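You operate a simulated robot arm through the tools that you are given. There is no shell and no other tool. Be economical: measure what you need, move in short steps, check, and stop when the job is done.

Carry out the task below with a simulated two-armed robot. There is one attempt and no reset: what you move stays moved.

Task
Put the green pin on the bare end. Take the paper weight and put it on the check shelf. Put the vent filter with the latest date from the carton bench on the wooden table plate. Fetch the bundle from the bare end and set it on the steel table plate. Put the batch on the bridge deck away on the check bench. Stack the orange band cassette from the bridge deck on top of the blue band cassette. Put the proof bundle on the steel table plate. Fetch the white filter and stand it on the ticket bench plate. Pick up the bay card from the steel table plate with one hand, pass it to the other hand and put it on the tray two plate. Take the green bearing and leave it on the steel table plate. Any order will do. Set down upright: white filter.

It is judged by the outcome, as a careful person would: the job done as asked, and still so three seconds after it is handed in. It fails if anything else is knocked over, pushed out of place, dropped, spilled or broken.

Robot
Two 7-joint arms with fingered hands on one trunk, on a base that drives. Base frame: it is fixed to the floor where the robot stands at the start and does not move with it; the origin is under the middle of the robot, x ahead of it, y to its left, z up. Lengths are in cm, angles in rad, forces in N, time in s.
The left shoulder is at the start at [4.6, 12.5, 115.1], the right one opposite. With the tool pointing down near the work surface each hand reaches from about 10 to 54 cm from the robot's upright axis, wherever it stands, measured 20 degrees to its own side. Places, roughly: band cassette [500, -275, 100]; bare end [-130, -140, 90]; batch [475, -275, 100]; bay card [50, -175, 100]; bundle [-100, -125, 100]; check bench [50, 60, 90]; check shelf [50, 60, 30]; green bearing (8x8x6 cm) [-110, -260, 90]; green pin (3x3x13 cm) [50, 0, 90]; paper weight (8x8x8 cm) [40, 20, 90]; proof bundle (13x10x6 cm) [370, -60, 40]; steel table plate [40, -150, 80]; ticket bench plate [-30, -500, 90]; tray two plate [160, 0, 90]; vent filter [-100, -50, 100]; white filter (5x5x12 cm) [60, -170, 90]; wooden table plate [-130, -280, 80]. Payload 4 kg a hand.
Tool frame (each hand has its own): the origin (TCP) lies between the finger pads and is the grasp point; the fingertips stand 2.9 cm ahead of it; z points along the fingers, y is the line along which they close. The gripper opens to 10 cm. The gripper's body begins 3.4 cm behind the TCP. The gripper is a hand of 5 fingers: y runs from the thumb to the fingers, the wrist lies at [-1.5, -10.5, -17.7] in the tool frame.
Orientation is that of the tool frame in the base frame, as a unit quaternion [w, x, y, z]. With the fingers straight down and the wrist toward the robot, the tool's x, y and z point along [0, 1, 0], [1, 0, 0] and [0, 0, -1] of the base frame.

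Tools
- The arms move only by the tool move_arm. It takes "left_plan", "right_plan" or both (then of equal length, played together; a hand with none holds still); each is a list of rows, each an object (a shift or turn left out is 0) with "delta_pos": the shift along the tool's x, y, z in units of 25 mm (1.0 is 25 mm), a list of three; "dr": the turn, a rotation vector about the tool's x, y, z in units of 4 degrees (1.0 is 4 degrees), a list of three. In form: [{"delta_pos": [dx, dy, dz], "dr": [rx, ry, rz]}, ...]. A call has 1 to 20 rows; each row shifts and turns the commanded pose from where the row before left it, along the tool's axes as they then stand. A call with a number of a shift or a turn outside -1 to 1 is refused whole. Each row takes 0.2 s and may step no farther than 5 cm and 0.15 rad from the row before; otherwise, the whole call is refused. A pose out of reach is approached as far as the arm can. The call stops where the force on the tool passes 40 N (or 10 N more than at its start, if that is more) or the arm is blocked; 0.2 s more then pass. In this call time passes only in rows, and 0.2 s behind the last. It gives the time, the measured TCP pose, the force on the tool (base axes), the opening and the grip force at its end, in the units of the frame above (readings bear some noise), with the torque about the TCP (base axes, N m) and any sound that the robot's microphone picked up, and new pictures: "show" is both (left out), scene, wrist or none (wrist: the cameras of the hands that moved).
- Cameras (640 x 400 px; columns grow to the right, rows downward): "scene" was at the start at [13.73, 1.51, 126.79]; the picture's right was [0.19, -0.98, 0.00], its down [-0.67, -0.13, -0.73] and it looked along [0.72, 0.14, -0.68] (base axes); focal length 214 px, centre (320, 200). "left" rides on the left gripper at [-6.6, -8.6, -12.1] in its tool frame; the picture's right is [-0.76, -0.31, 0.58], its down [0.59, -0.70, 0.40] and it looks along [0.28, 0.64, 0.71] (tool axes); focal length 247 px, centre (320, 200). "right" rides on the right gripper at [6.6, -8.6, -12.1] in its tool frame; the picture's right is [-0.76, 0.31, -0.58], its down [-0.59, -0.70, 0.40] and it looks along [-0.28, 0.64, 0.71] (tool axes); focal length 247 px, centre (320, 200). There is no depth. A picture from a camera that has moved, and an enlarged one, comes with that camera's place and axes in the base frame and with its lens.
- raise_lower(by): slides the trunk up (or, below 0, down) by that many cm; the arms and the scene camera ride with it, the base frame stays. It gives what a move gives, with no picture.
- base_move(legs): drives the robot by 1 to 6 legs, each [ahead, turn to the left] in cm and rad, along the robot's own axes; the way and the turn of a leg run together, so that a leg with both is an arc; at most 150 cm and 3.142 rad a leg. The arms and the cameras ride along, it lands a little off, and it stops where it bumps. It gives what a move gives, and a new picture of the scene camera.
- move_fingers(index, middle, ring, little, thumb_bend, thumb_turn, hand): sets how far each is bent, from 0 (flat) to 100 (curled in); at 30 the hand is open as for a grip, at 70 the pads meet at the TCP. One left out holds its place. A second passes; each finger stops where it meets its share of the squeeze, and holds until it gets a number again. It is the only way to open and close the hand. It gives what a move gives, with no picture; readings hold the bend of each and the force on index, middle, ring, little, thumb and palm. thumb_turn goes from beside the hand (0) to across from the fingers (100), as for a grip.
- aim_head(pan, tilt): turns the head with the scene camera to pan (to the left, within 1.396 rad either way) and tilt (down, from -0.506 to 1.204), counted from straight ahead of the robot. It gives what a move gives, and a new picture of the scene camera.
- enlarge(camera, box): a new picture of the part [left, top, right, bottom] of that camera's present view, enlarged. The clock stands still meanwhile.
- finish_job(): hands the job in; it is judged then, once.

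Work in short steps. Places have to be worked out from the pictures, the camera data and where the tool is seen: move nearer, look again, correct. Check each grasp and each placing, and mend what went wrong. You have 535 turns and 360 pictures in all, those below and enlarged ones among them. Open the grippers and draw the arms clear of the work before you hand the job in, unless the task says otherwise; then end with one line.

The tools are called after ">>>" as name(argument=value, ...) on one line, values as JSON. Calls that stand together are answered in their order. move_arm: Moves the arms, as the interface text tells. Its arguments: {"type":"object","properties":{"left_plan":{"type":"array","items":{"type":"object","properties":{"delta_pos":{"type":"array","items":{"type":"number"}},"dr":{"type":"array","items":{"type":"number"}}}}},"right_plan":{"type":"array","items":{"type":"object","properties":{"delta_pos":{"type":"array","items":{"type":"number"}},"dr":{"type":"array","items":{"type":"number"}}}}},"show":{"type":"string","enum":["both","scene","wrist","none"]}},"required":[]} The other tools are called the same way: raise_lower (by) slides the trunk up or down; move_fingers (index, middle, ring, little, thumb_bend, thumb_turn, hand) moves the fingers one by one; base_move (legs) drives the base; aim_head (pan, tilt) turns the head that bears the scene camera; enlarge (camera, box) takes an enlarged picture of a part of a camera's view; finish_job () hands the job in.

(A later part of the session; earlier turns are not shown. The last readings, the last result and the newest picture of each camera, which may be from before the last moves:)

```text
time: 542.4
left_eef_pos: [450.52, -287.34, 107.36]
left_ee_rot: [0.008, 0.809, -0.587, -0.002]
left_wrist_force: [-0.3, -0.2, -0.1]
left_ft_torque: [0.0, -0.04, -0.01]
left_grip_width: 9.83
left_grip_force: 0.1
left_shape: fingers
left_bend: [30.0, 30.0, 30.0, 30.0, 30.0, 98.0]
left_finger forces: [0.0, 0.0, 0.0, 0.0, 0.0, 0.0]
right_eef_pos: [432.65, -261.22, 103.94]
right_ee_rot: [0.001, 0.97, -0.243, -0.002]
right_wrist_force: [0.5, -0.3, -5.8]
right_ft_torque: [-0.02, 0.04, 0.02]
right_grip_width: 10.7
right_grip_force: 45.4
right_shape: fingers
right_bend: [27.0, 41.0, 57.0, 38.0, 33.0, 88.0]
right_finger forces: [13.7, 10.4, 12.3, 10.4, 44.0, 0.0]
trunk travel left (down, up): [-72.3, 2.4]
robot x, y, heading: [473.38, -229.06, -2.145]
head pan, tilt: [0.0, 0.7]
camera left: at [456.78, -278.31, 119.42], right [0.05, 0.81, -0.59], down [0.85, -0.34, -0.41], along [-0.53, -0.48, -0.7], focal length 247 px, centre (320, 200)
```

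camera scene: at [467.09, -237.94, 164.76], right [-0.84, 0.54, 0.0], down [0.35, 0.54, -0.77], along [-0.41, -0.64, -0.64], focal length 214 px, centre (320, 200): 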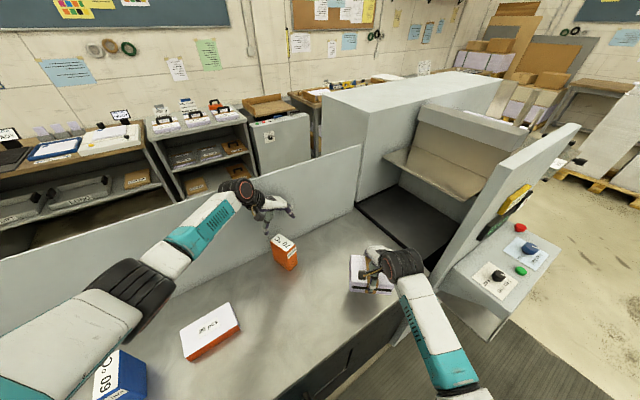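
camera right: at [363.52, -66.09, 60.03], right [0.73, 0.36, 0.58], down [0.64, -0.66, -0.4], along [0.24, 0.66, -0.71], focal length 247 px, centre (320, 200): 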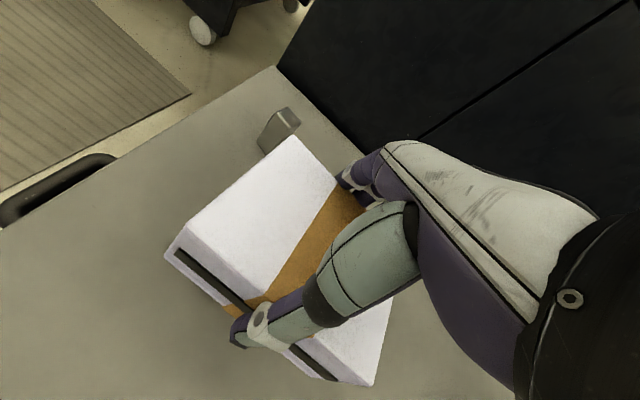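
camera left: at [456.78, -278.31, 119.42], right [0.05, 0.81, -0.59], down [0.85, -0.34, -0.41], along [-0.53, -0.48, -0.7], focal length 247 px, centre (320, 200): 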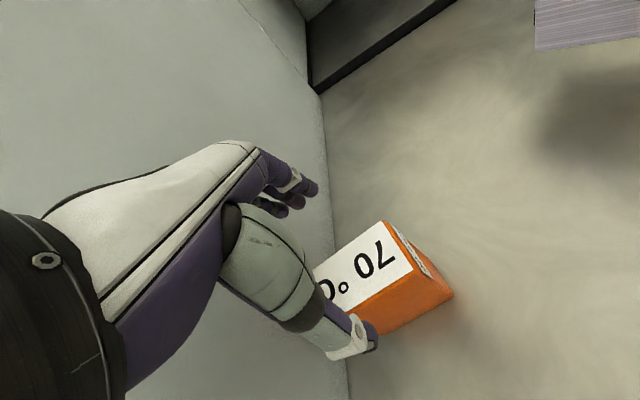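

Aligned. I descend to z≈96.5 and close.

>>> move_arm(left_plan=[{"delta_pos": [0, 0.2, 0.9]}, {"delta_pos": [0, 0, 0.9]}, {"delta_pos": [0, 0, 0.9]}, {"delta_pos": [0, 0, 0.8]}, {"delta_pos": [0, 0, 0.8]}], show="wrist")

>>> move_fingers(hand="left", index=80, middle=80, ring=80, little=80, thumb_bend=80)

```text
time: 543.4
left_eef_pos: [449.3, -288.0, 99.94]
left_ee_rot: [0.017, 0.81, -0.586, -0.006]
left_wrist_force: [4.8, 5.3, 18.1]
left_ft_torque: [0.17, -0.59, 0.08]
left_grip_width: 9.89
left_grip_force: 8.4
left_shape: fingers
left_bend: [30.0, 30.0, 30.0, 30.0, 30.0, 97.0]
left_finger forces: [0.0, 0.0, 0.0, 0.0, 17.3, 0.0]
right_eef_pos: [432.76, -261.09, 103.87]
right_ee_rot: [-0.001, 0.97, -0.243, -0.003]
right_wrist_force: [0.0, -0.3, -6.1]
right_ft_torque: [0.03, 0.05, 0.02]
right_grip_width: 10.67
right_grip_force: 45.5
right_shape: fingers
right_bend: [27.0, 41.0, 57.0, 38.0, 33.0, 88.0]
right_finger forces: [13.8, 10.4, 12.5, 10.5, 43.8, 0.0]
trunk travel left (down, up): [-72.3, 2.4]
robot x, y, heading: [473.29, -228.83, -2.143]
head pan, tilt: [0.0, 0.7]
stopped in row 5 (left hand): the force on the tool passed its limit (the readings are from after the stop); the commanded pose is now the measured one
camera left: at [455.84, -279.0, 111.69], right [0.04, 0.8, -0.6], down [0.84, -0.35, -0.42], along [-0.54, -0.48, -0.69], focal length 247 px, centre (320, 200)
```

left: 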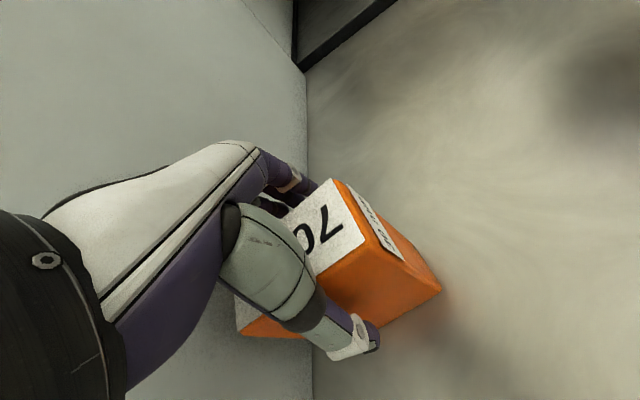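

```text
time: 544.4
left_eef_pos: [449.4, -288.15, 99.56]
left_ee_rot: [0.015, 0.81, -0.586, -0.006]
left_wrist_force: [0.4, -0.6, 0.0]
left_ft_torque: [-0.12, -0.1, -0.04]
left_grip_width: 4.57
left_grip_force: 36.6
left_shape: fingers
left_bend: [59.0, 65.0, 70.0, 75.0, 57.0, 92.0]
left_finger forces: [10.9, 8.0, 7.2, 8.9, 38.1, 0.0]
right_eef_pos: [432.69, -261.33, 103.86]
right_ee_rot: [0.001, 0.97, -0.242, -0.001]
right_wrist_force: [-0.4, -0.4, -6.4]
right_ft_torque: [-0.03, 0.03, 0.0]
right_grip_width: 10.65
right_grip_force: 45.1
right_shape: fingers
right_bend: [27.0, 41.0, 57.0, 38.0, 33.0, 88.0]
right_finger forces: [13.7, 10.3, 12.5, 10.5, 43.9, 0.1]
trunk travel left (down, up): [-72.3, 2.4]
robot x, y, heading: [473.3, -228.94, -2.15]
head pan, tilt: [0.0, 0.7]
```

The grip holds at 36 N. I lift and look.

>>> move_arm(left_plan=[{"delta_pos": [0, 0, -0.3]}, {"delta_pos": [-0.2, 0, -0.6]}, {"delta_pos": [-0.3, 0, -1]}, {"delta_pos": [0, 0, -1]}, {"delta_pos": [0, 0, -1]}, {"delta_pos": [0, 0, -1]}], show="both")

```text
time: 545.8
left_eef_pos: [449.33, -286.89, 111.81]
left_ee_rot: [0.015, 0.811, -0.585, -0.005]
left_wrist_force: [-0.4, -0.1, -3.2]
left_ft_torque: [-0.01, 0.04, 0.02]
left_grip_width: 4.56
left_grip_force: 33.6
left_shape: fingers
left_bend: [59.0, 66.0, 70.0, 75.0, 57.0, 92.0]
left_finger forces: [11.1, 7.5, 6.7, 7.2, 35.0, 0.0]
right_eef_pos: [432.6, -261.39, 103.92]
right_ee_rot: [0.0, 0.97, -0.243, -0.002]
right_wrist_force: [0.4, -0.2, -5.4]
right_ft_torque: [-0.04, 0.01, 0.0]
right_grip_width: 10.68
right_grip_force: 45.2
right_shape: fingers
right_bend: [27.0, 41.0, 57.0, 38.0, 33.0, 88.0]
right_finger forces: [13.7, 10.3, 12.3, 10.4, 43.8, 0.1]
trunk travel left (down, up): [-72.3, 2.4]
robot x, y, heading: [473.2, -228.7, -2.146]
head pan, tilt: [0.0, 0.7]
camera scene: at [467.08, -238.34, 164.74], right [-0.84, 0.54, 0.0], down [0.35, 0.54, -0.76], along [-0.41, -0.64, -0.64], focal length 214 px, centre (320, 200)
camera left: at [455.74, -277.61, 123.7], right [0.04, 0.8, -0.59], down [0.84, -0.35, -0.41], along [-0.54, -0.48, -0.69], focal length 247 px, centre (320, 200)
```

scene: 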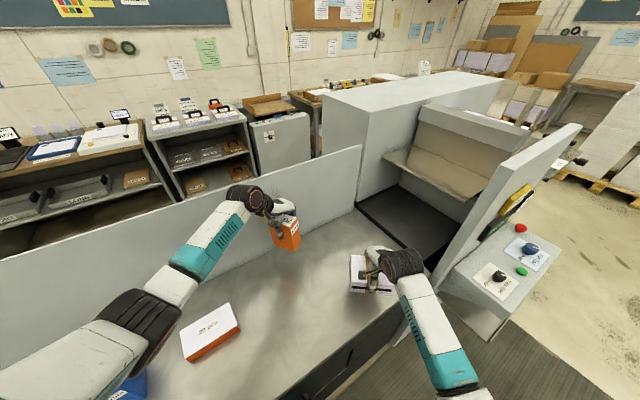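
left: 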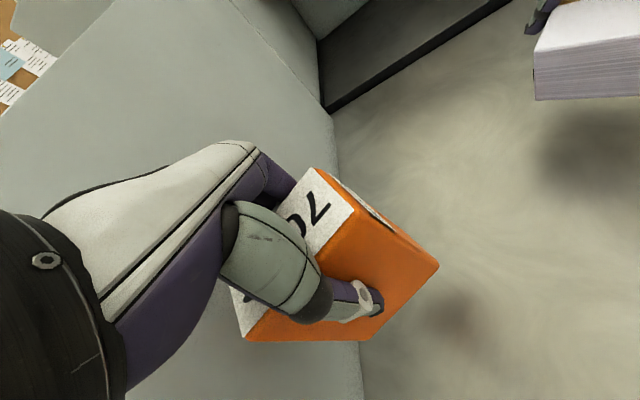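

Orange is held (0.33 kg). I raise it further, back off, and re-position in front of the blue cassette.

>>> move_arm(left_plan=[{"delta_pos": [-0.5, 0, -0.9]}, {"delta_pos": [-0.5, 0, -0.9]}], show="none")

>>> raise_lower(by=2.3)

>>> base_move(legs=[[-16, 0], [0, 0.65], [12, 0]])

>>> enlarge(camera="left", box=[0, 0, 640, 400])

```text
time: 546.4
left_eef_pos: [448.59, -284.34, 116.37]
left_ee_rot: [0.015, 0.81, -0.586, -0.005]
left_wrist_force: [-0.8, 0.0, -4.4]
left_ft_torque: [-0.01, 0.03, 0.0]
left_grip_width: 4.59
left_grip_force: 33.0
left_shape: fingers
left_bend: [59.0, 66.0, 70.0, 75.0, 57.0, 92.0]
left_finger forces: [11.0, 7.5, 6.7, 7.2, 34.8, 0.0]
right_eef_pos: [432.6, -261.3, 103.94]
right_ee_rot: [0.0, 0.97, -0.243, -0.002]
right_wrist_force: [0.7, 0.6, -5.7]
right_ft_torque: [0.01, 0.02, 0.02]
right_grip_width: 10.68
right_grip_force: 45.4
right_shape: fingers
right_bend: [27.0, 41.0, 57.0, 38.0, 33.0, 88.0]
right_finger forces: [13.7, 10.3, 12.4, 10.4, 43.6, 0.1]
trunk travel left (down, up): [-72.3, 2.4]
robot x, y, heading: [473.35, -228.76, -2.144]
head pan, tilt: [0.0, 0.7]
```

```text
time: 547.1
left_eef_pos: [448.65, -284.25, 118.57]
left_ee_rot: [0.014, 0.81, -0.587, -0.006]
left_wrist_force: [0.1, 0.3, -3.2]
left_ft_torque: [0.0, 0.05, -0.02]
left_grip_width: 4.57
left_grip_force: 33.2
left_shape: fingers
left_bend: [59.0, 66.0, 70.0, 75.0, 57.0, 92.0]
left_finger forces: [11.2, 7.5, 6.6, 7.3, 34.7, 0.1]
right_eef_pos: [432.64, -261.45, 106.23]
right_ee_rot: [0.0, 0.97, -0.242, -0.001]
right_wrist_force: [0.1, -0.4, -5.7]
right_ft_torque: [0.01, 0.02, 0.01]
right_grip_width: 10.68
right_grip_force: 45.6
right_shape: fingers
right_bend: [27.0, 41.0, 57.0, 38.0, 33.0, 88.0]
right_finger forces: [13.7, 10.3, 12.3, 10.4, 43.7, 0.0]
trunk travel left (down, up): [-74.6, 0.1]
robot x, y, heading: [473.32, -228.52, -2.144]
head pan, tilt: [0.0, 0.7]
```

```text
time: 551.1
left_eef_pos: [497.74, -286.05, 118.51]
left_ee_rot: [0.016, 0.956, -0.291, 0.0]
left_wrist_force: [0.3, -0.1, -3.6]
left_ft_torque: [-0.03, -0.01, -0.02]
left_grip_width: 4.58
left_grip_force: 33.2
left_shape: fingers
left_bend: [59.0, 66.0, 70.0, 76.0, 57.0, 92.0]
left_finger forces: [11.0, 7.6, 6.6, 7.1, 34.1, 0.1]
right_eef_pos: [471.03, -277.77, 106.31]
right_ee_rot: [-0.001, 0.996, 0.085, -0.001]
right_wrist_force: [-0.1, -0.4, -5.4]
right_ft_torque: [0.02, -0.01, 0.0]
right_grip_width: 10.65
right_grip_force: 44.6
right_shape: fingers
right_bend: [27.0, 41.0, 57.0, 38.0, 33.0, 88.0]
right_finger forces: [13.6, 10.1, 12.1, 10.4, 43.3, 0.0]
trunk travel left (down, up): [-74.6, 0.1]
robot x, y, heading: [483.01, -226.81, -1.483]
head pan, tilt: [0.0, 0.7]
camera scene: at [483.95, -238.4, 167.05], right [-1.0, -0.09, 0.0], down [-0.06, 0.64, -0.76], along [0.07, -0.76, -0.64], focal length 214 px, centre (320, 200)
```

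scene: 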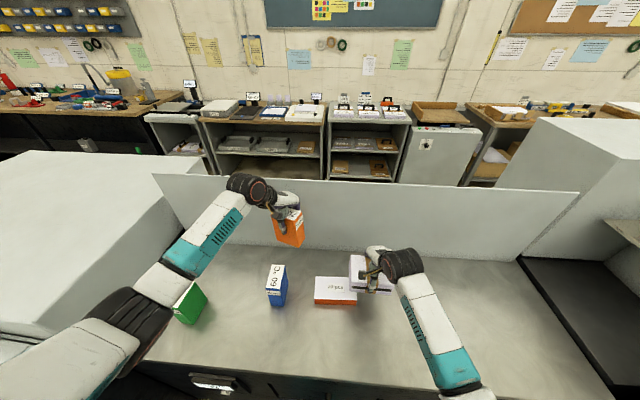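

```text
1.00 times, centred on (320, 200) of left
camera zoom: at [497.28, -274.93, 130.4], right [-0.46, 0.66, -0.59], down [0.88, 0.24, -0.41], along [-0.13, -0.71, -0.69], focal length 247 px, centre (320, 200)
```

zoom: 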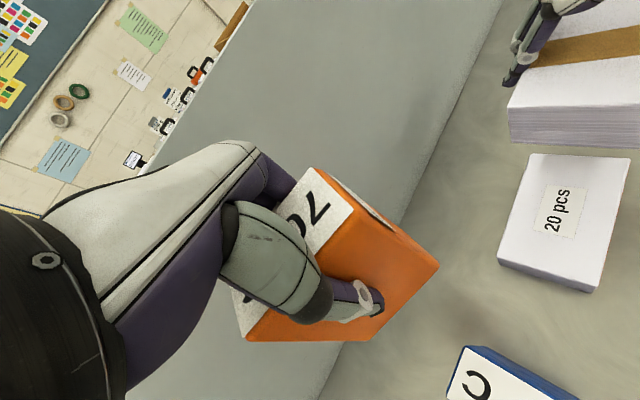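

I zoom in on the blue cassette to measure its top.

>>> enlarge(camera="scene", box=[230, 220, 350, 320])

```text
4.00 times, centred on (290, 270) of scene
camera zoom: at [483.95, -238.4, 167.05], right [-1.0, -0.09, 0.0], down [-0.06, 0.64, -0.76], along [0.07, -0.76, -0.64], focal length 858 px, centre (440, -80)
```

zoom: 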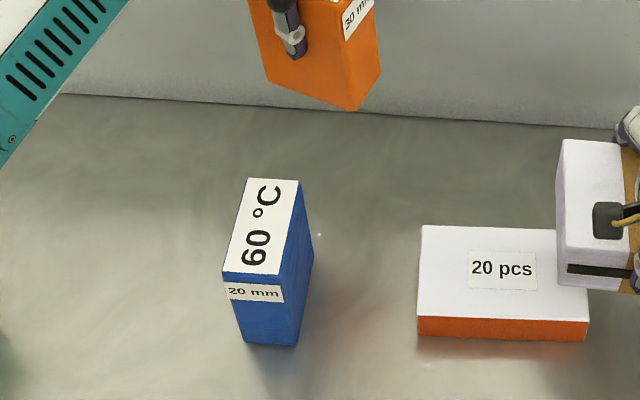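

Blue's top is about 4.8×8.6 cm centred at (501.9, -274.7). I bring the orange over it and turn it to match.

>>> move_arm(left_plan=[{"delta_pos": [-0.22, -0.94, 0]}, {"delta_pos": [-0.22, -0.94, 0]}, {"delta_pos": [-0.22, -0.94, 0]}, {"delta_pos": [-0.22, -0.94, 0]}, {"delta_pos": [-0.22, -0.94, 0]}, {"dr": [0, 0, 1]}, {"dr": [0, 0, 1]}, {"dr": [0, 0, 1]}, {"dr": [0, 0, 1]}, {"dr": [0, 0, 1]}, {"dr": [0, 0, 1]}, {"dr": [0, 0, 1]}, {"dr": [0, 0, 1]}, {"dr": [0, 0, 1]}, {"dr": [0, 0, 1]}, {"dr": [0, 0, 1]}, {"dr": [0, 0, 1]}, {"dr": [0, 0, 1]}, {"dr": [0, 0, 1]}], show="both")

```text
time: 555.1
left_eef_pos: [502.06, -274.86, 118.27]
left_ee_rot: [0.014, 0.707, -0.707, 0.007]
left_wrist_force: [0.5, 0.5, -3.8]
left_ft_torque: [0.0, 0.04, -0.03]
left_grip_width: 4.58
left_grip_force: 32.2
left_shape: fingers
left_bend: [59.0, 66.0, 70.0, 76.0, 57.0, 92.0]
left_finger forces: [10.9, 7.5, 6.6, 7.0, 33.6, 0.1]
right_eef_pos: [471.05, -277.85, 106.24]
right_ee_rot: [-0.001, 0.996, 0.086, -0.002]
right_wrist_force: [0.3, 0.3, -5.2]
right_ft_torque: [-0.01, 0.01, 0.03]
right_grip_width: 10.64
right_grip_force: 44.3
right_shape: fingers
right_bend: [28.0, 41.0, 57.0, 38.0, 33.0, 88.0]
right_finger forces: [13.4, 10.0, 11.9, 10.3, 42.8, 0.0]
trunk travel left (down, up): [-74.6, 0.1]
robot x, y, heading: [482.82, -227.31, -1.481]
head pan, tilt: [0.0, 0.7]
camera scene: at [483.92, -238.41, 167.04], right [-1.0, -0.09, 0.0], down [-0.06, 0.64, -0.76], along [0.07, -0.76, -0.65], focal length 214 px, centre (320, 200)
camera left: at [510.72, -267.86, 130.07], right [0.3, 0.74, -0.6], down [0.7, -0.6, -0.39], along [-0.65, -0.3, -0.7], focal length 247 px, centre (320, 200)
```

scene: 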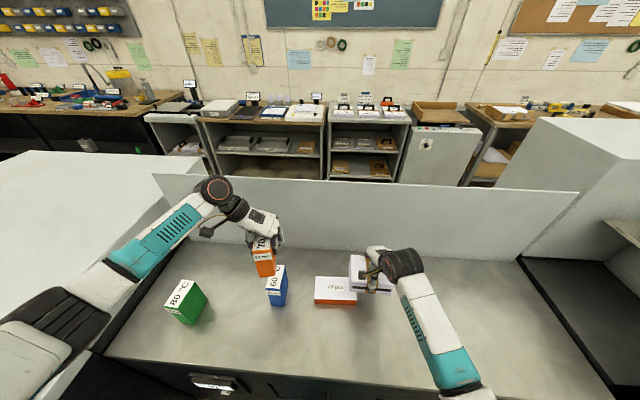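
left: 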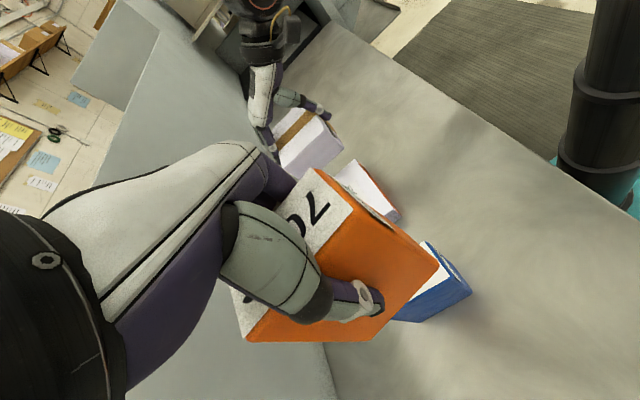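

Very good. I check the alignment in the scene view.

>>> enlarge(camera="scene", box=[230, 220, 330, 320])

>>> enlarge(camera="left", box=[200, 140, 500, 360])

```text
4.00 times, centred on (280, 270) of scene
camera zoom: at [483.92, -238.41, 167.04], right [-1.0, -0.09, 0.0], down [-0.06, 0.64, -0.76], along [0.07, -0.76, -0.65], focal length 858 px, centre (480, -80)
```

zoom: 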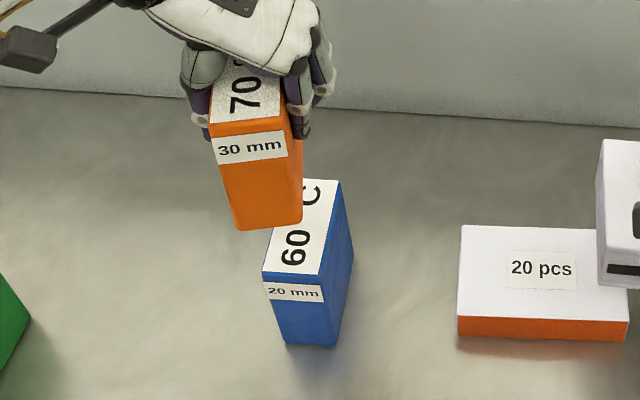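

```text
1.82 times, centred on (350, 250) of left
camera zoom: at [510.72, -267.86, 130.07], right [0.3, 0.74, -0.6], down [0.7, -0.6, -0.39], along [-0.65, -0.3, -0.7], focal length 449 px, centre (266, 109)
```

zoom: 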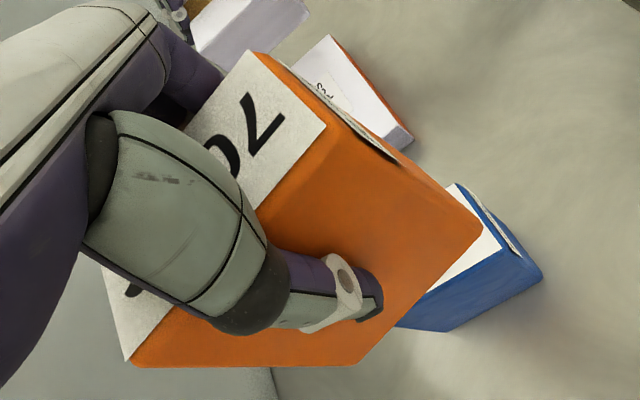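

Position matches well; the orange is turned about 8° and 1 cm off in x. I correct both and look again.

>>> move_arm(left_plan=[{"delta_pos": [0, 0.4, 0], "dr": [0, 0, 1]}, {"delta_pos": [0, 0, 0.4], "dr": [0, 0, 1]}, {"delta_pos": [0, 0, 0.8]}], show="none")

>>> enlarge(camera="scene", box=[240, 230, 320, 310])

>>> enlarge(camera="left", box=[260, 160, 500, 360])

```text
time: 555.9
left_eef_pos: [500.91, -274.91, 115.32]
left_ee_rot: [-0.013, -0.657, 0.754, -0.008]
left_wrist_force: [-0.1, -0.7, -3.5]
left_ft_torque: [0.04, 0.07, 0.02]
left_grip_width: 4.54
left_grip_force: 32.9
left_shape: fingers
left_bend: [59.0, 66.0, 70.0, 76.0, 57.0, 92.0]
left_finger forces: [10.8, 7.5, 6.5, 6.7, 33.6, 0.0]
right_eef_pos: [471.01, -277.77, 106.26]
right_ee_rot: [-0.001, 0.996, 0.086, -0.002]
right_wrist_force: [-0.8, 0.0, -5.9]
right_ft_torque: [-0.04, 0.02, -0.01]
right_grip_width: 10.63
right_grip_force: 43.9
right_shape: fingers
right_bend: [28.0, 41.0, 57.0, 38.0, 33.0, 88.0]
right_finger forces: [13.5, 10.0, 11.9, 10.2, 42.8, 0.1]
trunk travel left (down, up): [-74.6, 0.1]
robot x, y, heading: [483.09, -227.15, -1.483]
head pan, tilt: [0.0, 0.7]
```

```text
5.00 times, centred on (280, 270) of scene
camera zoom: at [483.94, -238.38, 167.04], right [-1.0, -0.09, 0.0], down [-0.06, 0.64, -0.76], along [0.07, -0.76, -0.64], focal length 1072 px, centre (520, -150)
```

zoom: 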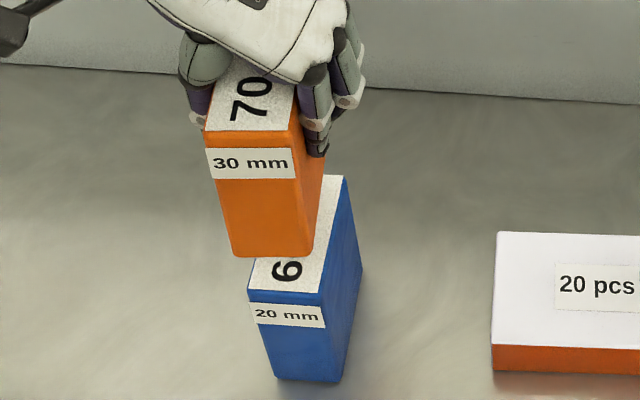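

```text
2.00 times, centred on (380, 260) of left
camera zoom: at [510.53, -269.24, 127.16], right [0.4, 0.69, -0.6], down [0.61, -0.69, -0.38], along [-0.68, -0.21, -0.7], focal length 494 px, centre (200, 80)
```

zoom: 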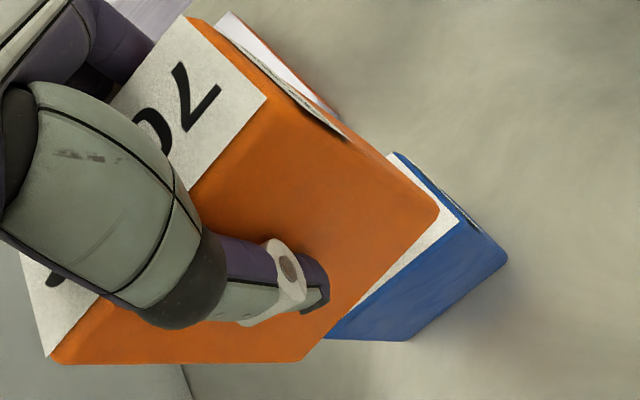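

Aligned within half a centimetre. I lower in fine steps until the orange rests on the blue.

>>> move_arm(left_plan=[{"delta_pos": [0, 0, 0.4]}, {"delta_pos": [0, 0, 0.4]}, {"delta_pos": [0, 0, 0.2]}, {"delta_pos": [0, 0, 0.12]}, {"delta_pos": [0, 0, 0.12]}, {"delta_pos": [0, 0, 0.12]}, {"delta_pos": [0, 0, 0.12]}, {"delta_pos": [0, 0, 0.12]}, {"delta_pos": [0, 0, 0.12]}], show="none")

>>> enlarge(camera="scene", box=[240, 230, 320, 310])

```text
time: 557.9
left_eef_pos: [500.85, -275.39, 112.08]
left_ee_rot: [-0.022, -0.657, 0.753, -0.009]
left_wrist_force: [2.1, 5.4, 21.2]
left_ft_torque: [0.16, 0.01, -0.04]
left_grip_width: 4.57
left_grip_force: 37.8
left_shape: fingers
left_bend: [59.0, 66.0, 71.0, 76.0, 59.0, 91.0]
left_finger forces: [11.7, 8.2, 6.5, 6.5, 41.6, 0.1]
right_eef_pos: [471.0, -277.63, 106.1]
right_ee_rot: [0.0, 0.996, 0.085, -0.003]
right_wrist_force: [-0.5, -0.8, -5.9]
right_ft_torque: [-0.03, 0.04, 0.04]
right_grip_width: 10.61
right_grip_force: 44.5
right_shape: fingers
right_bend: [28.0, 41.0, 57.0, 38.0, 33.0, 88.0]
right_finger forces: [13.6, 10.1, 12.0, 10.4, 42.7, 0.1]
trunk travel left (down, up): [-74.6, 0.1]
robot x, y, heading: [483.33, -227.04, -1.484]
head pan, tilt: [0.0, 0.7]
stopped in row 9 (left hand): the force on the tool passed its limit (the readings are from after the stop); the commanded pose is now the measured one
```

```text
5.00 times, centred on (280, 270) of scene
camera zoom: at [483.93, -238.24, 167.05], right [-1.0, -0.09, 0.0], down [-0.06, 0.64, -0.76], along [0.07, -0.76, -0.64], focal length 1072 px, centre (520, -150)
```

zoom: 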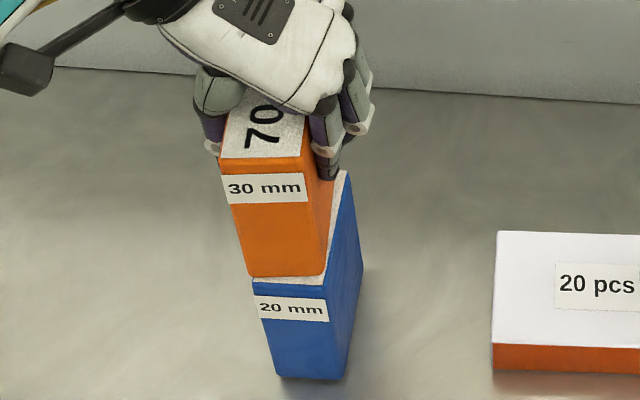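

Nicely stacked. I release gradually.

>>> move_arm(left_plan=[{"delta_pos": [0, 0, -0.08]}], show="none")

>>> move_fingers(hand="left", index=58, middle=60, ring=63, little=67, thumb_bend=53)

>>> move_fingers(hand="left", index=30, middle=30, ring=30, little=30, thumb_bend=30)

>>> enlarge(camera="scene", box=[240, 230, 320, 310])

```text
time: 558.3
left_eef_pos: [500.83, -275.17, 111.85]
left_ee_rot: [-0.019, -0.658, 0.753, -0.01]
left_wrist_force: [1.1, 3.7, 16.6]
left_ft_torque: [-0.05, 0.0, 0.0]
left_grip_width: 4.58
left_grip_force: 36.7
left_shape: fingers
left_bend: [59.0, 66.0, 71.0, 76.0, 59.0, 91.0]
left_finger forces: [11.2, 8.0, 6.7, 6.8, 39.9, 0.0]
right_eef_pos: [471.06, -277.69, 106.27]
right_ee_rot: [0.001, 0.996, 0.085, -0.002]
right_wrist_force: [-0.1, -0.6, -5.4]
right_ft_torque: [0.01, 0.01, -0.02]
right_grip_width: 10.62
right_grip_force: 44.5
right_shape: fingers
right_bend: [28.0, 41.0, 57.0, 38.0, 33.0, 88.0]
right_finger forces: [13.5, 10.0, 11.9, 10.3, 42.9, 0.0]
trunk travel left (down, up): [-74.6, 0.1]
robot x, y, heading: [483.11, -227.24, -1.477]
head pan, tilt: [0.0, 0.7]
```

```text
time: 559.3
left_eef_pos: [500.81, -275.21, 111.88]
left_ee_rot: [-0.018, -0.657, 0.754, -0.01]
left_wrist_force: [1.8, 1.8, 5.6]
left_ft_torque: [0.01, -0.12, 0.06]
left_grip_width: 5.01
left_grip_force: 8.7
left_shape: fingers
left_bend: [55.0, 59.0, 62.0, 67.0, 50.0, 95.0]
left_finger forces: [4.7, 0.7, 0.8, 1.4, 9.6, 0.1]
right_eef_pos: [471.08, -277.64, 106.23]
right_ee_rot: [0.002, 0.996, 0.086, -0.001]
right_wrist_force: [-0.1, -0.4, -6.5]
right_ft_torque: [-0.03, -0.01, 0.0]
right_grip_width: 10.66
right_grip_force: 44.3
right_shape: fingers
right_bend: [28.0, 41.0, 57.0, 38.0, 33.0, 88.0]
right_finger forces: [13.5, 9.9, 12.0, 10.3, 42.9, 0.1]
trunk travel left (down, up): [-74.6, 0.1]
robot x, y, heading: [483.1, -226.98, -1.482]
head pan, tilt: [0.0, 0.7]
```

```text
time: 560.3
left_eef_pos: [500.9, -275.37, 111.82]
left_ee_rot: [-0.018, -0.657, 0.753, -0.01]
left_wrist_force: [0.2, -0.2, 0.7]
left_ft_torque: [-0.02, 0.02, -0.01]
left_grip_width: 9.87
left_grip_force: 0.2
left_shape: fingers
left_bend: [30.0, 30.0, 30.0, 30.0, 30.0, 97.0]
left_finger forces: [0.1, 0.0, 0.1, 0.0, 0.4, 0.0]
right_eef_pos: [470.95, -277.67, 106.23]
right_ee_rot: [0.0, 0.996, 0.085, -0.002]
right_wrist_force: [0.2, -0.3, -5.7]
right_ft_torque: [-0.04, 0.04, 0.03]
right_grip_width: 10.66
right_grip_force: 44.7
right_shape: fingers
right_bend: [28.0, 41.0, 57.0, 38.0, 33.0, 88.0]
right_finger forces: [13.5, 10.0, 12.0, 10.3, 42.9, 0.0]
trunk travel left (down, up): [-74.6, 0.1]
robot x, y, heading: [483.22, -227.04, -1.483]
head pan, tilt: [0.0, 0.7]
```

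```text
5.00 times, centred on (280, 270) of scene
camera zoom: at [483.95, -238.32, 167.05], right [-1.0, -0.09, 0.0], down [-0.06, 0.64, -0.76], along [0.07, -0.76, -0.64], focal length 1072 px, centre (520, -150)
```

zoom: 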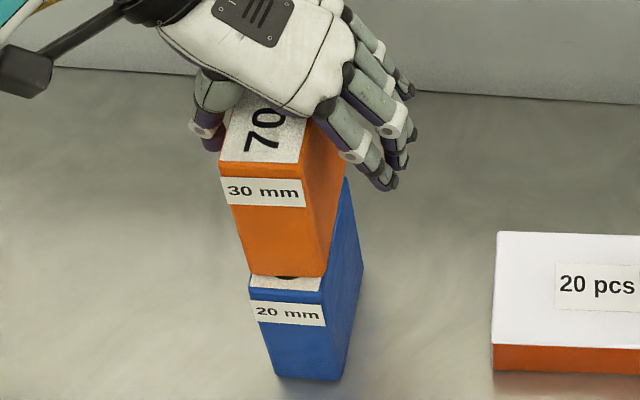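

The stack stands. I ease the thumb clear and raise the hand straight up.

>>> move_arm(left_plan=[{"delta_pos": [0, -0.25, 0]}, {"delta_pos": [0, 0, -0.5]}, {"delta_pos": [0, 0, -0.8]}, {"delta_pos": [0, 0, -0.8]}, {"delta_pos": [0, 0, -0.8]}], show="both")

```text
time: 561.5
left_eef_pos: [501.68, -275.12, 119.08]
left_ee_rot: [-0.017, -0.657, 0.753, -0.011]
left_wrist_force: [-0.1, -0.6, 0.0]
left_ft_torque: [0.0, 0.0, -0.01]
left_grip_width: 9.85
left_grip_force: 0.1
left_shape: fingers
left_bend: [30.0, 30.0, 30.0, 30.0, 30.0, 98.0]
left_finger forces: [0.1, 0.1, 0.0, 0.1, 0.0, 0.1]
right_eef_pos: [470.95, -277.78, 106.26]
right_ee_rot: [-0.001, 0.996, 0.086, -0.003]
right_wrist_force: [1.0, -0.1, -5.6]
right_ft_torque: [-0.01, 0.0, -0.01]
right_grip_width: 10.63
right_grip_force: 44.0
right_shape: fingers
right_bend: [28.0, 41.0, 57.0, 38.0, 33.0, 88.0]
right_finger forces: [13.5, 10.0, 11.9, 10.2, 42.8, 0.0]
trunk travel left (down, up): [-74.6, 0.1]
robot x, y, heading: [482.89, -226.89, -1.482]
head pan, tilt: [0.0, 0.7]
camera scene: at [483.93, -238.32, 167.05], right [-1.0, -0.09, 0.0], down [-0.06, 0.64, -0.76], along [0.07, -0.76, -0.64], focal length 214 px, centre (320, 200)
camera left: at [511.22, -269.35, 130.93], right [0.4, 0.69, -0.61], down [0.61, -0.69, -0.38], along [-0.68, -0.22, -0.69], focal length 247 px, centre (320, 200)
```

scene: 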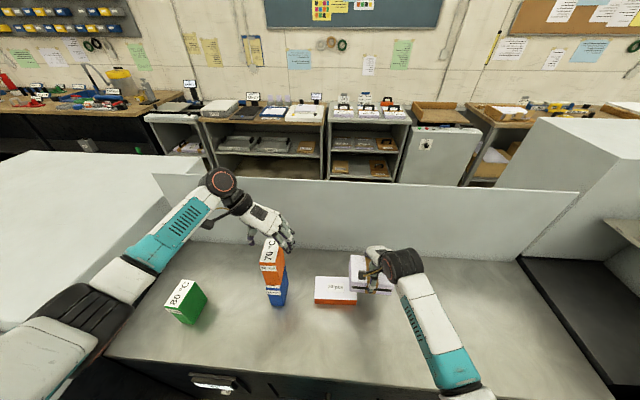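
left: 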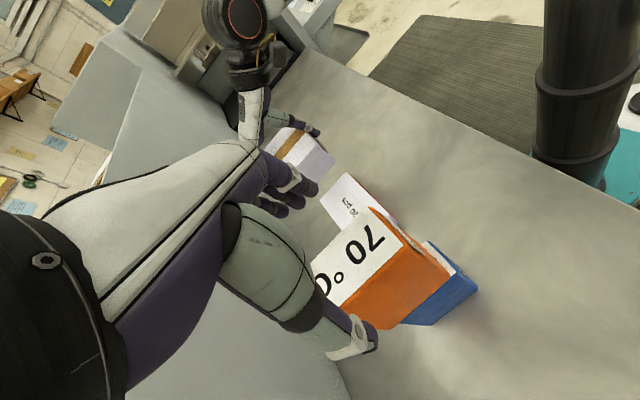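

I go a bit higher and then draw the hand back toward me.

>>> move_arm(left_plan=[{"delta_pos": [0, 0, -0.8]}, {"delta_pos": [0, 0, -0.6]}, {"delta_pos": [-0.8, 0, 0]}, {"delta_pos": [-0.8, 0, 0]}, {"delta_pos": [-0.8, 0, 0]}, {"delta_pos": [-0.8, 0, 0]}, {"delta_pos": [-0.8, 0, 0]}, {"delta_pos": [-0.8, 0, 0]}], show="both")

```text
time: 563.3
left_eef_pos: [503.38, -262.76, 122.02]
left_ee_rot: [-0.019, -0.657, 0.754, -0.009]
left_wrist_force: [-1.1, -0.6, 1.1]
left_ft_torque: [-0.01, -0.03, 0.0]
left_grip_width: 9.86
left_grip_force: 0.0
left_shape: fingers
left_bend: [30.0, 30.0, 30.0, 30.0, 30.0, 98.0]
left_finger forces: [0.0, 0.0, 0.0, 0.0, 0.1, 0.0]
right_eef_pos: [471.05, -277.58, 106.32]
right_ee_rot: [0.002, 0.996, 0.085, -0.002]
right_wrist_force: [-0.2, 0.6, -6.1]
right_ft_torque: [-0.04, 0.02, 0.02]
right_grip_width: 10.65
right_grip_force: 44.4
right_shape: fingers
right_bend: [28.0, 41.0, 57.0, 38.0, 33.0, 88.0]
right_finger forces: [13.4, 10.0, 11.9, 10.1, 42.8, 0.0]
trunk travel left (down, up): [-74.6, 0.1]
robot x, y, heading: [482.94, -227.23, -1.479]
head pan, tilt: [0.0, 0.7]
camera scene: at [483.98, -238.23, 167.06], right [-1.0, -0.09, 0.0], down [-0.06, 0.64, -0.76], along [0.07, -0.76, -0.64], focal length 214 px, centre (320, 200)
camera left: at [512.94, -256.96, 133.83], right [0.4, 0.69, -0.61], down [0.61, -0.69, -0.38], along [-0.68, -0.22, -0.69], focal length 247 px, centre (320, 200)
```

scene: 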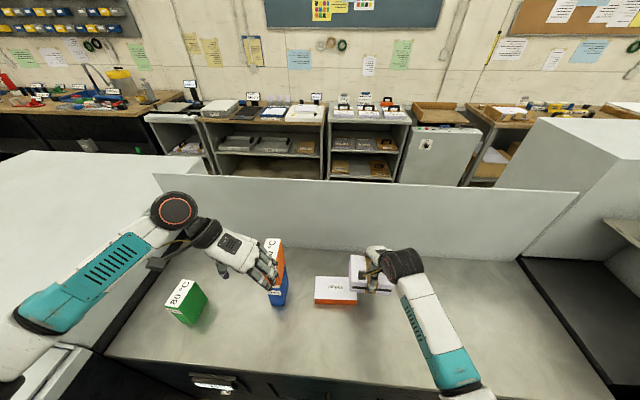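
left: 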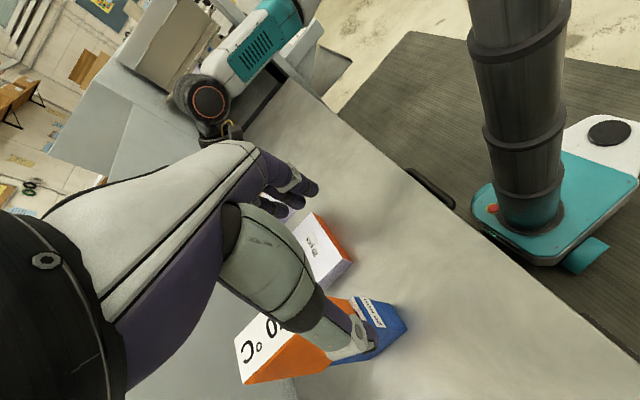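

The stack stands undisturbed. I draw the left hand back further and turn it back to its normal direction.

>>> move_arm(left_plan=[{"delta_pos": [-0.9, 0, 0]}, {"delta_pos": [-0.9, 0, 0]}, {"delta_pos": [-0.9, 0, 0]}, {"dr": [0, 0, -1]}, {"dr": [0, 0, -1]}, {"dr": [0, 0, -1]}, {"dr": [0, 0, -1]}, {"dr": [0, 0, -1]}, {"dr": [0, 0, -1]}, {"dr": [0, 0, -1]}, {"dr": [0, 0, -1]}, {"dr": [0, 0, -1]}, {"dr": [0, 0, -1]}, {"dr": [0, 0, -1]}, {"dr": [0, 0, -1]}, {"dr": [0, 0, -1]}, {"dr": [0, 0, -1]}, {"dr": [0, 0, -1]}, {"dr": [0, 0, -1]}], show="none")

>>> move_arm(left_plan=[{"dr": [0, 0, -1]}, {"dr": [0, 0, -1]}, {"dr": [0, 0, -1]}, {"dr": [0, 0, -1]}, {"dr": [0, 0, -1]}, {"dr": [0, 0, -1]}, {"dr": [0, 0, -1]}, {"dr": [0, 0, -1]}], show="scene")

```text
time: 567.3
left_eef_pos: [504.23, -256.43, 121.85]
left_ee_rot: [0.021, 0.957, -0.291, -0.001]
left_wrist_force: [0.2, -0.5, -0.6]
left_ft_torque: [0.0, 0.02, 0.01]
left_grip_width: 9.83
left_grip_force: 0.1
left_shape: fingers
left_bend: [30.0, 30.0, 30.0, 30.0, 30.0, 98.0]
left_finger forces: [0.0, 0.0, 0.0, 0.1, 0.1, 0.1]
right_eef_pos: [471.02, -277.67, 106.26]
right_ee_rot: [0.0, 0.996, 0.086, -0.001]
right_wrist_force: [0.0, 0.6, -5.4]
right_ft_torque: [-0.04, -0.01, 0.02]
right_grip_width: 10.63
right_grip_force: 43.8
right_shape: fingers
right_bend: [28.0, 41.0, 57.0, 38.0, 33.0, 88.0]
right_finger forces: [13.3, 10.0, 11.9, 10.2, 42.4, 0.1]
trunk travel left (down, up): [-74.6, 0.1]
robot x, y, heading: [483.22, -226.83, -1.481]
head pan, tilt: [0.0, 0.7]
```

```text
time: 569.1
left_eef_pos: [504.5, -258.15, 120.34]
left_ee_rot: [0.018, 1.0, -0.016, -0.007]
left_wrist_force: [0.6, 0.1, -0.6]
left_ft_torque: [-0.01, 0.01, 0.03]
left_grip_width: 9.85
left_grip_force: 0.1
left_shape: fingers
left_bend: [30.0, 30.0, 30.0, 30.0, 30.0, 98.0]
left_finger forces: [0.1, 0.1, 0.0, 0.2, 0.0, 0.1]
left hand out of reach, approached as far as the arm can: row 3, 4, 5, 6, 8
right_eef_pos: [471.15, -277.76, 106.17]
right_ee_rot: [-0.001, 0.996, 0.085, -0.001]
right_wrist_force: [-0.6, 0.6, -6.3]
right_ft_torque: [-0.07, 0.04, 0.04]
right_grip_width: 10.64
right_grip_force: 43.5
right_shape: fingers
right_bend: [28.0, 41.0, 57.0, 38.0, 33.0, 88.0]
right_finger forces: [13.3, 10.0, 11.7, 10.2, 42.5, 0.0]
trunk travel left (down, up): [-74.6, 0.1]
robot x, y, heading: [483.05, -227.16, -1.483]
head pan, tilt: [0.0, 0.7]
camera scene: at [483.9, -238.32, 167.05], right [-1.0, -0.09, 0.0], down [-0.06, 0.64, -0.76], along [0.07, -0.76, -0.64], focal length 214 px, centre (320, 200)
```

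scene: 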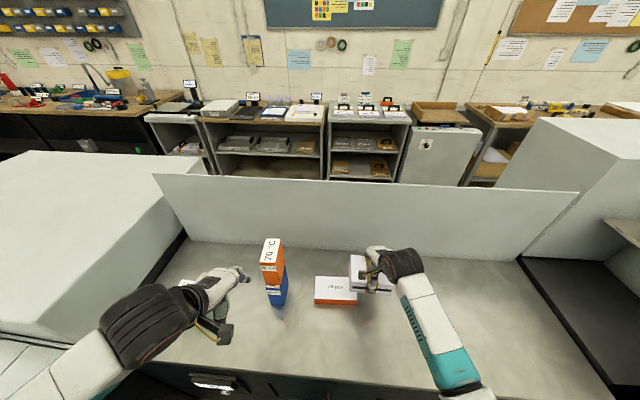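

I back off and shift the robot 15 cm to the right for the batch.

>>> base_move(legs=[[-22, 0], [0, -0.72], [24, 0], [0, 0.63]])

>>> move_arm(left_plan=[{"delta_pos": [0, 0, 0.7]}, {"delta_pos": [0, 0, 0.7]}, {"delta_pos": [0, 0, 0.7]}, {"delta_pos": [0, 0, 0.7]}], show="both")

```text
time: 575.8
left_eef_pos: [486.17, -257.43, 120.42]
left_ee_rot: [0.019, 0.998, -0.055, -0.008]
left_wrist_force: [0.8, 0.1, 0.0]
left_ft_torque: [0.02, 0.0, -0.03]
left_grip_width: 9.85
left_grip_force: 0.0
left_shape: fingers
left_bend: [30.0, 30.0, 30.0, 30.0, 30.0, 98.0]
left_finger forces: [0.0, 0.0, 0.1, 0.0, 0.0, 0.0]
right_eef_pos: [451.08, -274.23, 106.12]
right_ee_rot: [0.0, 0.999, 0.046, -0.003]
right_wrist_force: [0.1, -0.1, -7.0]
right_ft_torque: [-0.04, 0.01, 0.03]
right_grip_width: 10.57
right_grip_force: 42.7
right_shape: fingers
right_bend: [28.0, 41.0, 57.0, 38.0, 34.0, 88.0]
right_finger forces: [13.2, 9.6, 11.5, 10.0, 41.6, 0.1]
trunk travel left (down, up): [-74.6, 0.1]
robot x, y, heading: [467.46, -224.85, -1.558]
head pan, tilt: [0.0, 0.7]
camera scene: at [467.02, -236.08, 167.05], right [-1.0, -0.01, 0.0], down [-0.01, 0.64, -0.76], along [0.01, -0.76, -0.64], focal length 214 px, centre (320, 200)
```

scene: 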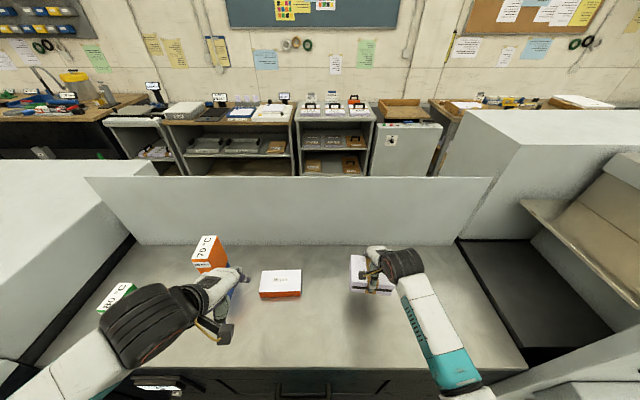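

```text
time: 576.8
left_eef_pos: [485.87, -257.62, 113.35]
left_ee_rot: [0.019, 0.998, -0.056, -0.008]
left_wrist_force: [-0.5, 1.0, 0.2]
left_ft_torque: [-0.02, -0.01, -0.01]
left_grip_width: 9.84
left_grip_force: 0.1
left_shape: fingers
left_bend: [30.0, 30.0, 30.0, 30.0, 30.0, 98.0]
left_finger forces: [0.1, 0.1, 0.1, 0.0, 0.0, 0.0]
right_eef_pos: [451.03, -274.36, 106.07]
right_ee_rot: [0.0, 0.999, 0.045, -0.002]
right_wrist_force: [-0.1, 0.6, -6.0]
right_ft_torque: [-0.01, 0.0, 0.0]
right_grip_width: 10.58
right_grip_force: 43.1
right_shape: fingers
right_bend: [28.0, 41.0, 57.0, 38.0, 34.0, 88.0]
right_finger forces: [13.1, 9.7, 11.6, 9.9, 41.8, 0.1]
trunk travel left (down, up): [-74.6, 0.1]
robot x, y, heading: [466.94, -224.35, -1.558]
head pan, tilt: [0.0, 0.7]
camera scene: at [467.0, -236.07, 167.05], right [-1.0, -0.01, 0.0], down [-0.01, 0.64, -0.76], along [0.01, -0.76, -0.64], focal length 214 px, centre (320, 200)
camera left: at [480.65, -247.9, 125.29], right [-0.73, 0.37, -0.58], down [0.66, 0.62, -0.43], along [0.2, -0.7, -0.69], focal length 247 px, centre (320, 200)
```

scene: 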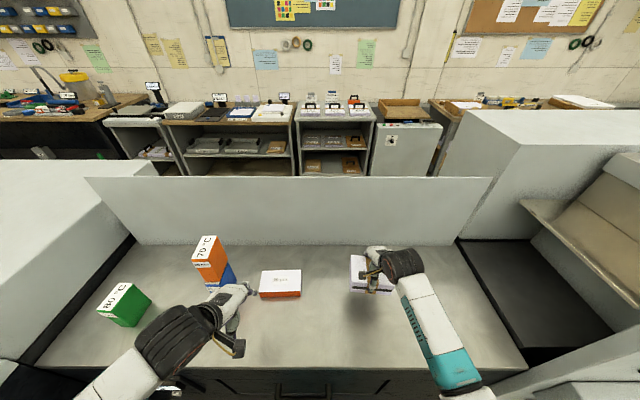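
left: 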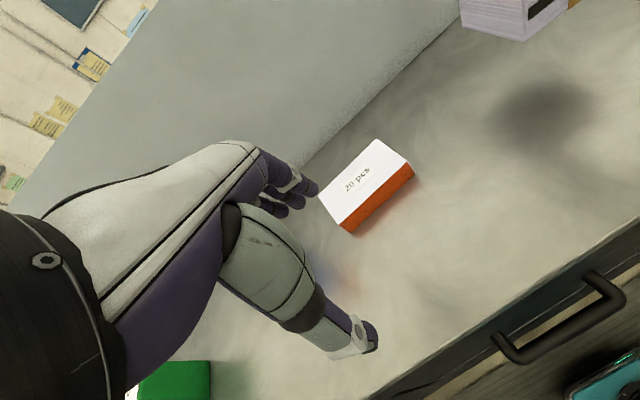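

I zoom in on the batch from the scene camera for its exact size.

>>> enlarge(camera="scene", box=[230, 240, 330, 320])

>>> move_fingers(hand="left", index=15, middle=15, ring=15, little=15, thumb_bend=15)

```text
5.00 times, centred on (280, 280) of scene
camera zoom: at [467.0, -236.07, 167.05], right [-1.0, -0.01, 0.0], down [-0.01, 0.64, -0.76], along [0.01, -0.76, -0.64], focal length 1072 px, centre (520, -200)
```

zoom: 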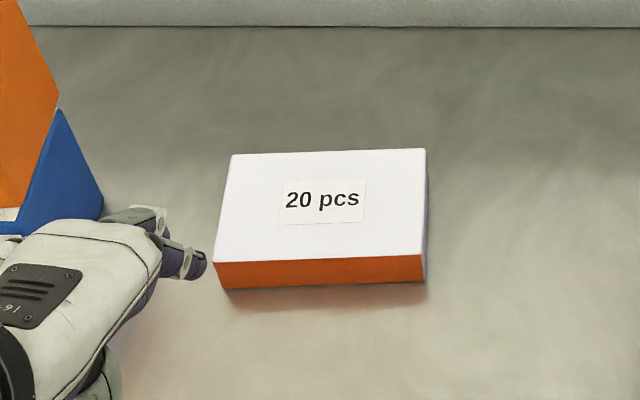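

```text
time: 577.8
left_eef_pos: [485.93, -257.62, 113.39]
left_ee_rot: [0.019, 0.998, -0.057, -0.008]
left_wrist_force: [-0.1, 0.8, -0.9]
left_ft_torque: [0.01, 0.02, 0.0]
left_grip_width: 12.42
left_grip_force: 0.0
left_shape: fingers
left_bend: [15.0, 15.0, 15.0, 15.0, 15.0, 98.0]
left_finger forces: [0.1, 0.0, 0.0, 0.0, 0.0, 0.0]
right_eef_pos: [451.05, -274.36, 106.21]
right_ee_rot: [0.001, 0.999, 0.046, -0.002]
right_wrist_force: [0.7, 0.0, -5.7]
right_ft_torque: [-0.02, 0.03, 0.0]
right_grip_width: 10.58
right_grip_force: 43.1
right_shape: fingers
right_bend: [28.0, 41.0, 57.0, 38.0, 34.0, 88.0]
right_finger forces: [13.2, 9.8, 11.6, 9.9, 41.7, 0.0]
trunk travel left (down, up): [-74.6, 0.1]
robot x, y, heading: [466.88, -224.5, -1.556]
head pan, tilt: [0.0, 0.7]
```

Batch centre is (481.7, -276.4), 14.5×8.2×4 cm. I move the left hand over it.

>>> move_arm(left_plan=[{"delta_pos": [-0.1, 0.95, 0], "dr": [0, 0, -0.8]}, {"delta_pos": [-0.1, 0.95, 0], "dr": [0, 0, -0.8]}, {"delta_pos": [-0.1, 0.95, 0], "dr": [0, 0, -0.8]}, {"delta_pos": [-0.2, 0.95, 0]}, {"delta_pos": [-0.2, 0.95, 0.2]}, {"delta_pos": [-0.2, 0.95, 0.4]}, {"delta_pos": [-0.2, 0.95, 0.6]}, {"delta_pos": [-0.2, 0.9, 0.8]}], show="wrist")

```text
time: 579.6
left_eef_pos: [483.03, -276.83, 109.01]
left_ee_rot: [0.018, 0.999, 0.028, -0.01]
left_wrist_force: [0.2, -0.2, 0.5]
left_ft_torque: [0.04, 0.0, 0.03]
left_grip_width: 12.44
left_grip_force: 0.1
left_shape: fingers
left_bend: [15.0, 15.0, 15.0, 15.0, 15.0, 98.0]
left_finger forces: [0.0, 0.1, 0.1, 0.1, 0.0, 0.0]
right_eef_pos: [450.95, -274.54, 106.13]
right_ee_rot: [-0.001, 0.999, 0.047, -0.001]
right_wrist_force: [-0.2, 0.2, -5.8]
right_ft_torque: [0.0, 0.05, -0.02]
right_grip_width: 10.56
right_grip_force: 42.6
right_shape: fingers
right_bend: [28.0, 41.0, 57.0, 38.0, 34.0, 88.0]
right_finger forces: [12.9, 9.7, 11.5, 9.9, 41.4, 0.0]
trunk travel left (down, up): [-74.6, 0.1]
robot x, y, heading: [467.11, -225.01, -1.56]
head pan, tilt: [0.0, 0.7]
camera left: at [476.27, -268.19, 121.04], right [-0.78, 0.24, -0.57], down [0.54, 0.72, -0.43], along [0.31, -0.65, -0.7], focal length 247 px, centre (320, 200)
```

left: 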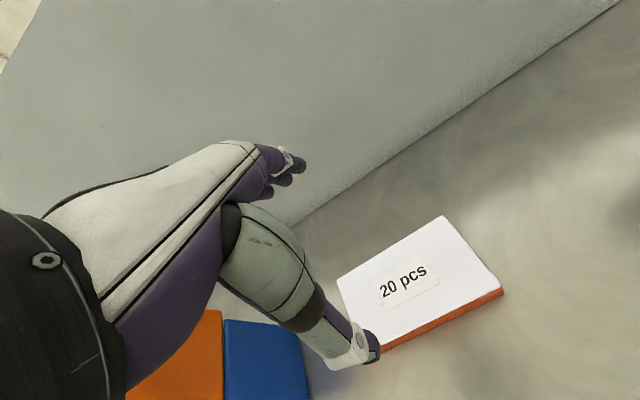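

Consistent. Small correction, then down to z≈95.

>>> move_arm(left_plan=[{"delta_pos": [-0.4, -0.15, 0.8]}, {"delta_pos": [0, 0, 0.9]}, {"delta_pos": [0, 0, 0.9]}, {"delta_pos": [0, 0, 0.9]}, {"delta_pos": [0, 0, 0.8]}, {"delta_pos": [0, 0, 0.5]}, {"delta_pos": [0, 0, 0.4]}, {"delta_pos": [0, 0, 0.3]}], show="wrist")

```text
time: 581.4
left_eef_pos: [481.59, -277.1, 95.3]
left_ee_rot: [0.018, 0.999, 0.028, -0.009]
left_wrist_force: [-0.2, 0.1, 0.0]
left_ft_torque: [0.01, -0.03, 0.01]
left_grip_width: 12.44
left_grip_force: 0.0
left_shape: fingers
left_bend: [15.0, 15.0, 15.0, 15.0, 15.0, 98.0]
left_finger forces: [0.0, 0.0, 0.1, 0.1, 0.0, 0.0]
right_eef_pos: [450.98, -274.44, 106.16]
right_ee_rot: [-0.001, 0.999, 0.046, -0.002]
right_wrist_force: [0.9, -0.4, -6.1]
right_ft_torque: [-0.02, -0.01, 0.05]
right_grip_width: 10.57
right_grip_force: 43.0
right_shape: fingers
right_bend: [28.0, 41.0, 57.0, 38.0, 34.0, 88.0]
right_finger forces: [13.0, 9.7, 11.5, 9.9, 41.4, 0.0]
trunk travel left (down, up): [-74.6, 0.1]
robot x, y, heading: [467.12, -225.04, -1.553]
head pan, tilt: [0.0, 0.7]
camera left: at [474.89, -268.34, 107.3], right [-0.78, 0.24, -0.57], down [0.54, 0.72, -0.43], along [0.31, -0.65, -0.7], focal length 247 px, centre (320, 200)
```

left: 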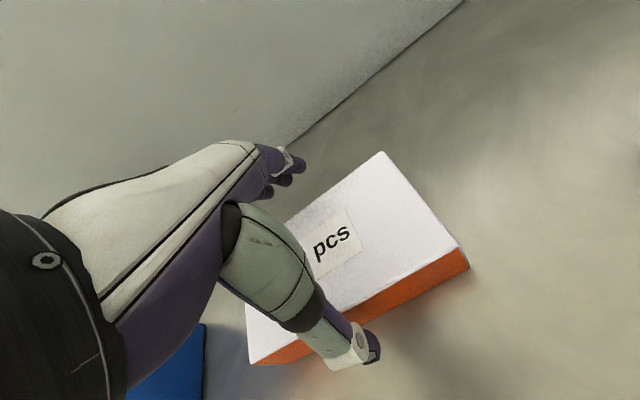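

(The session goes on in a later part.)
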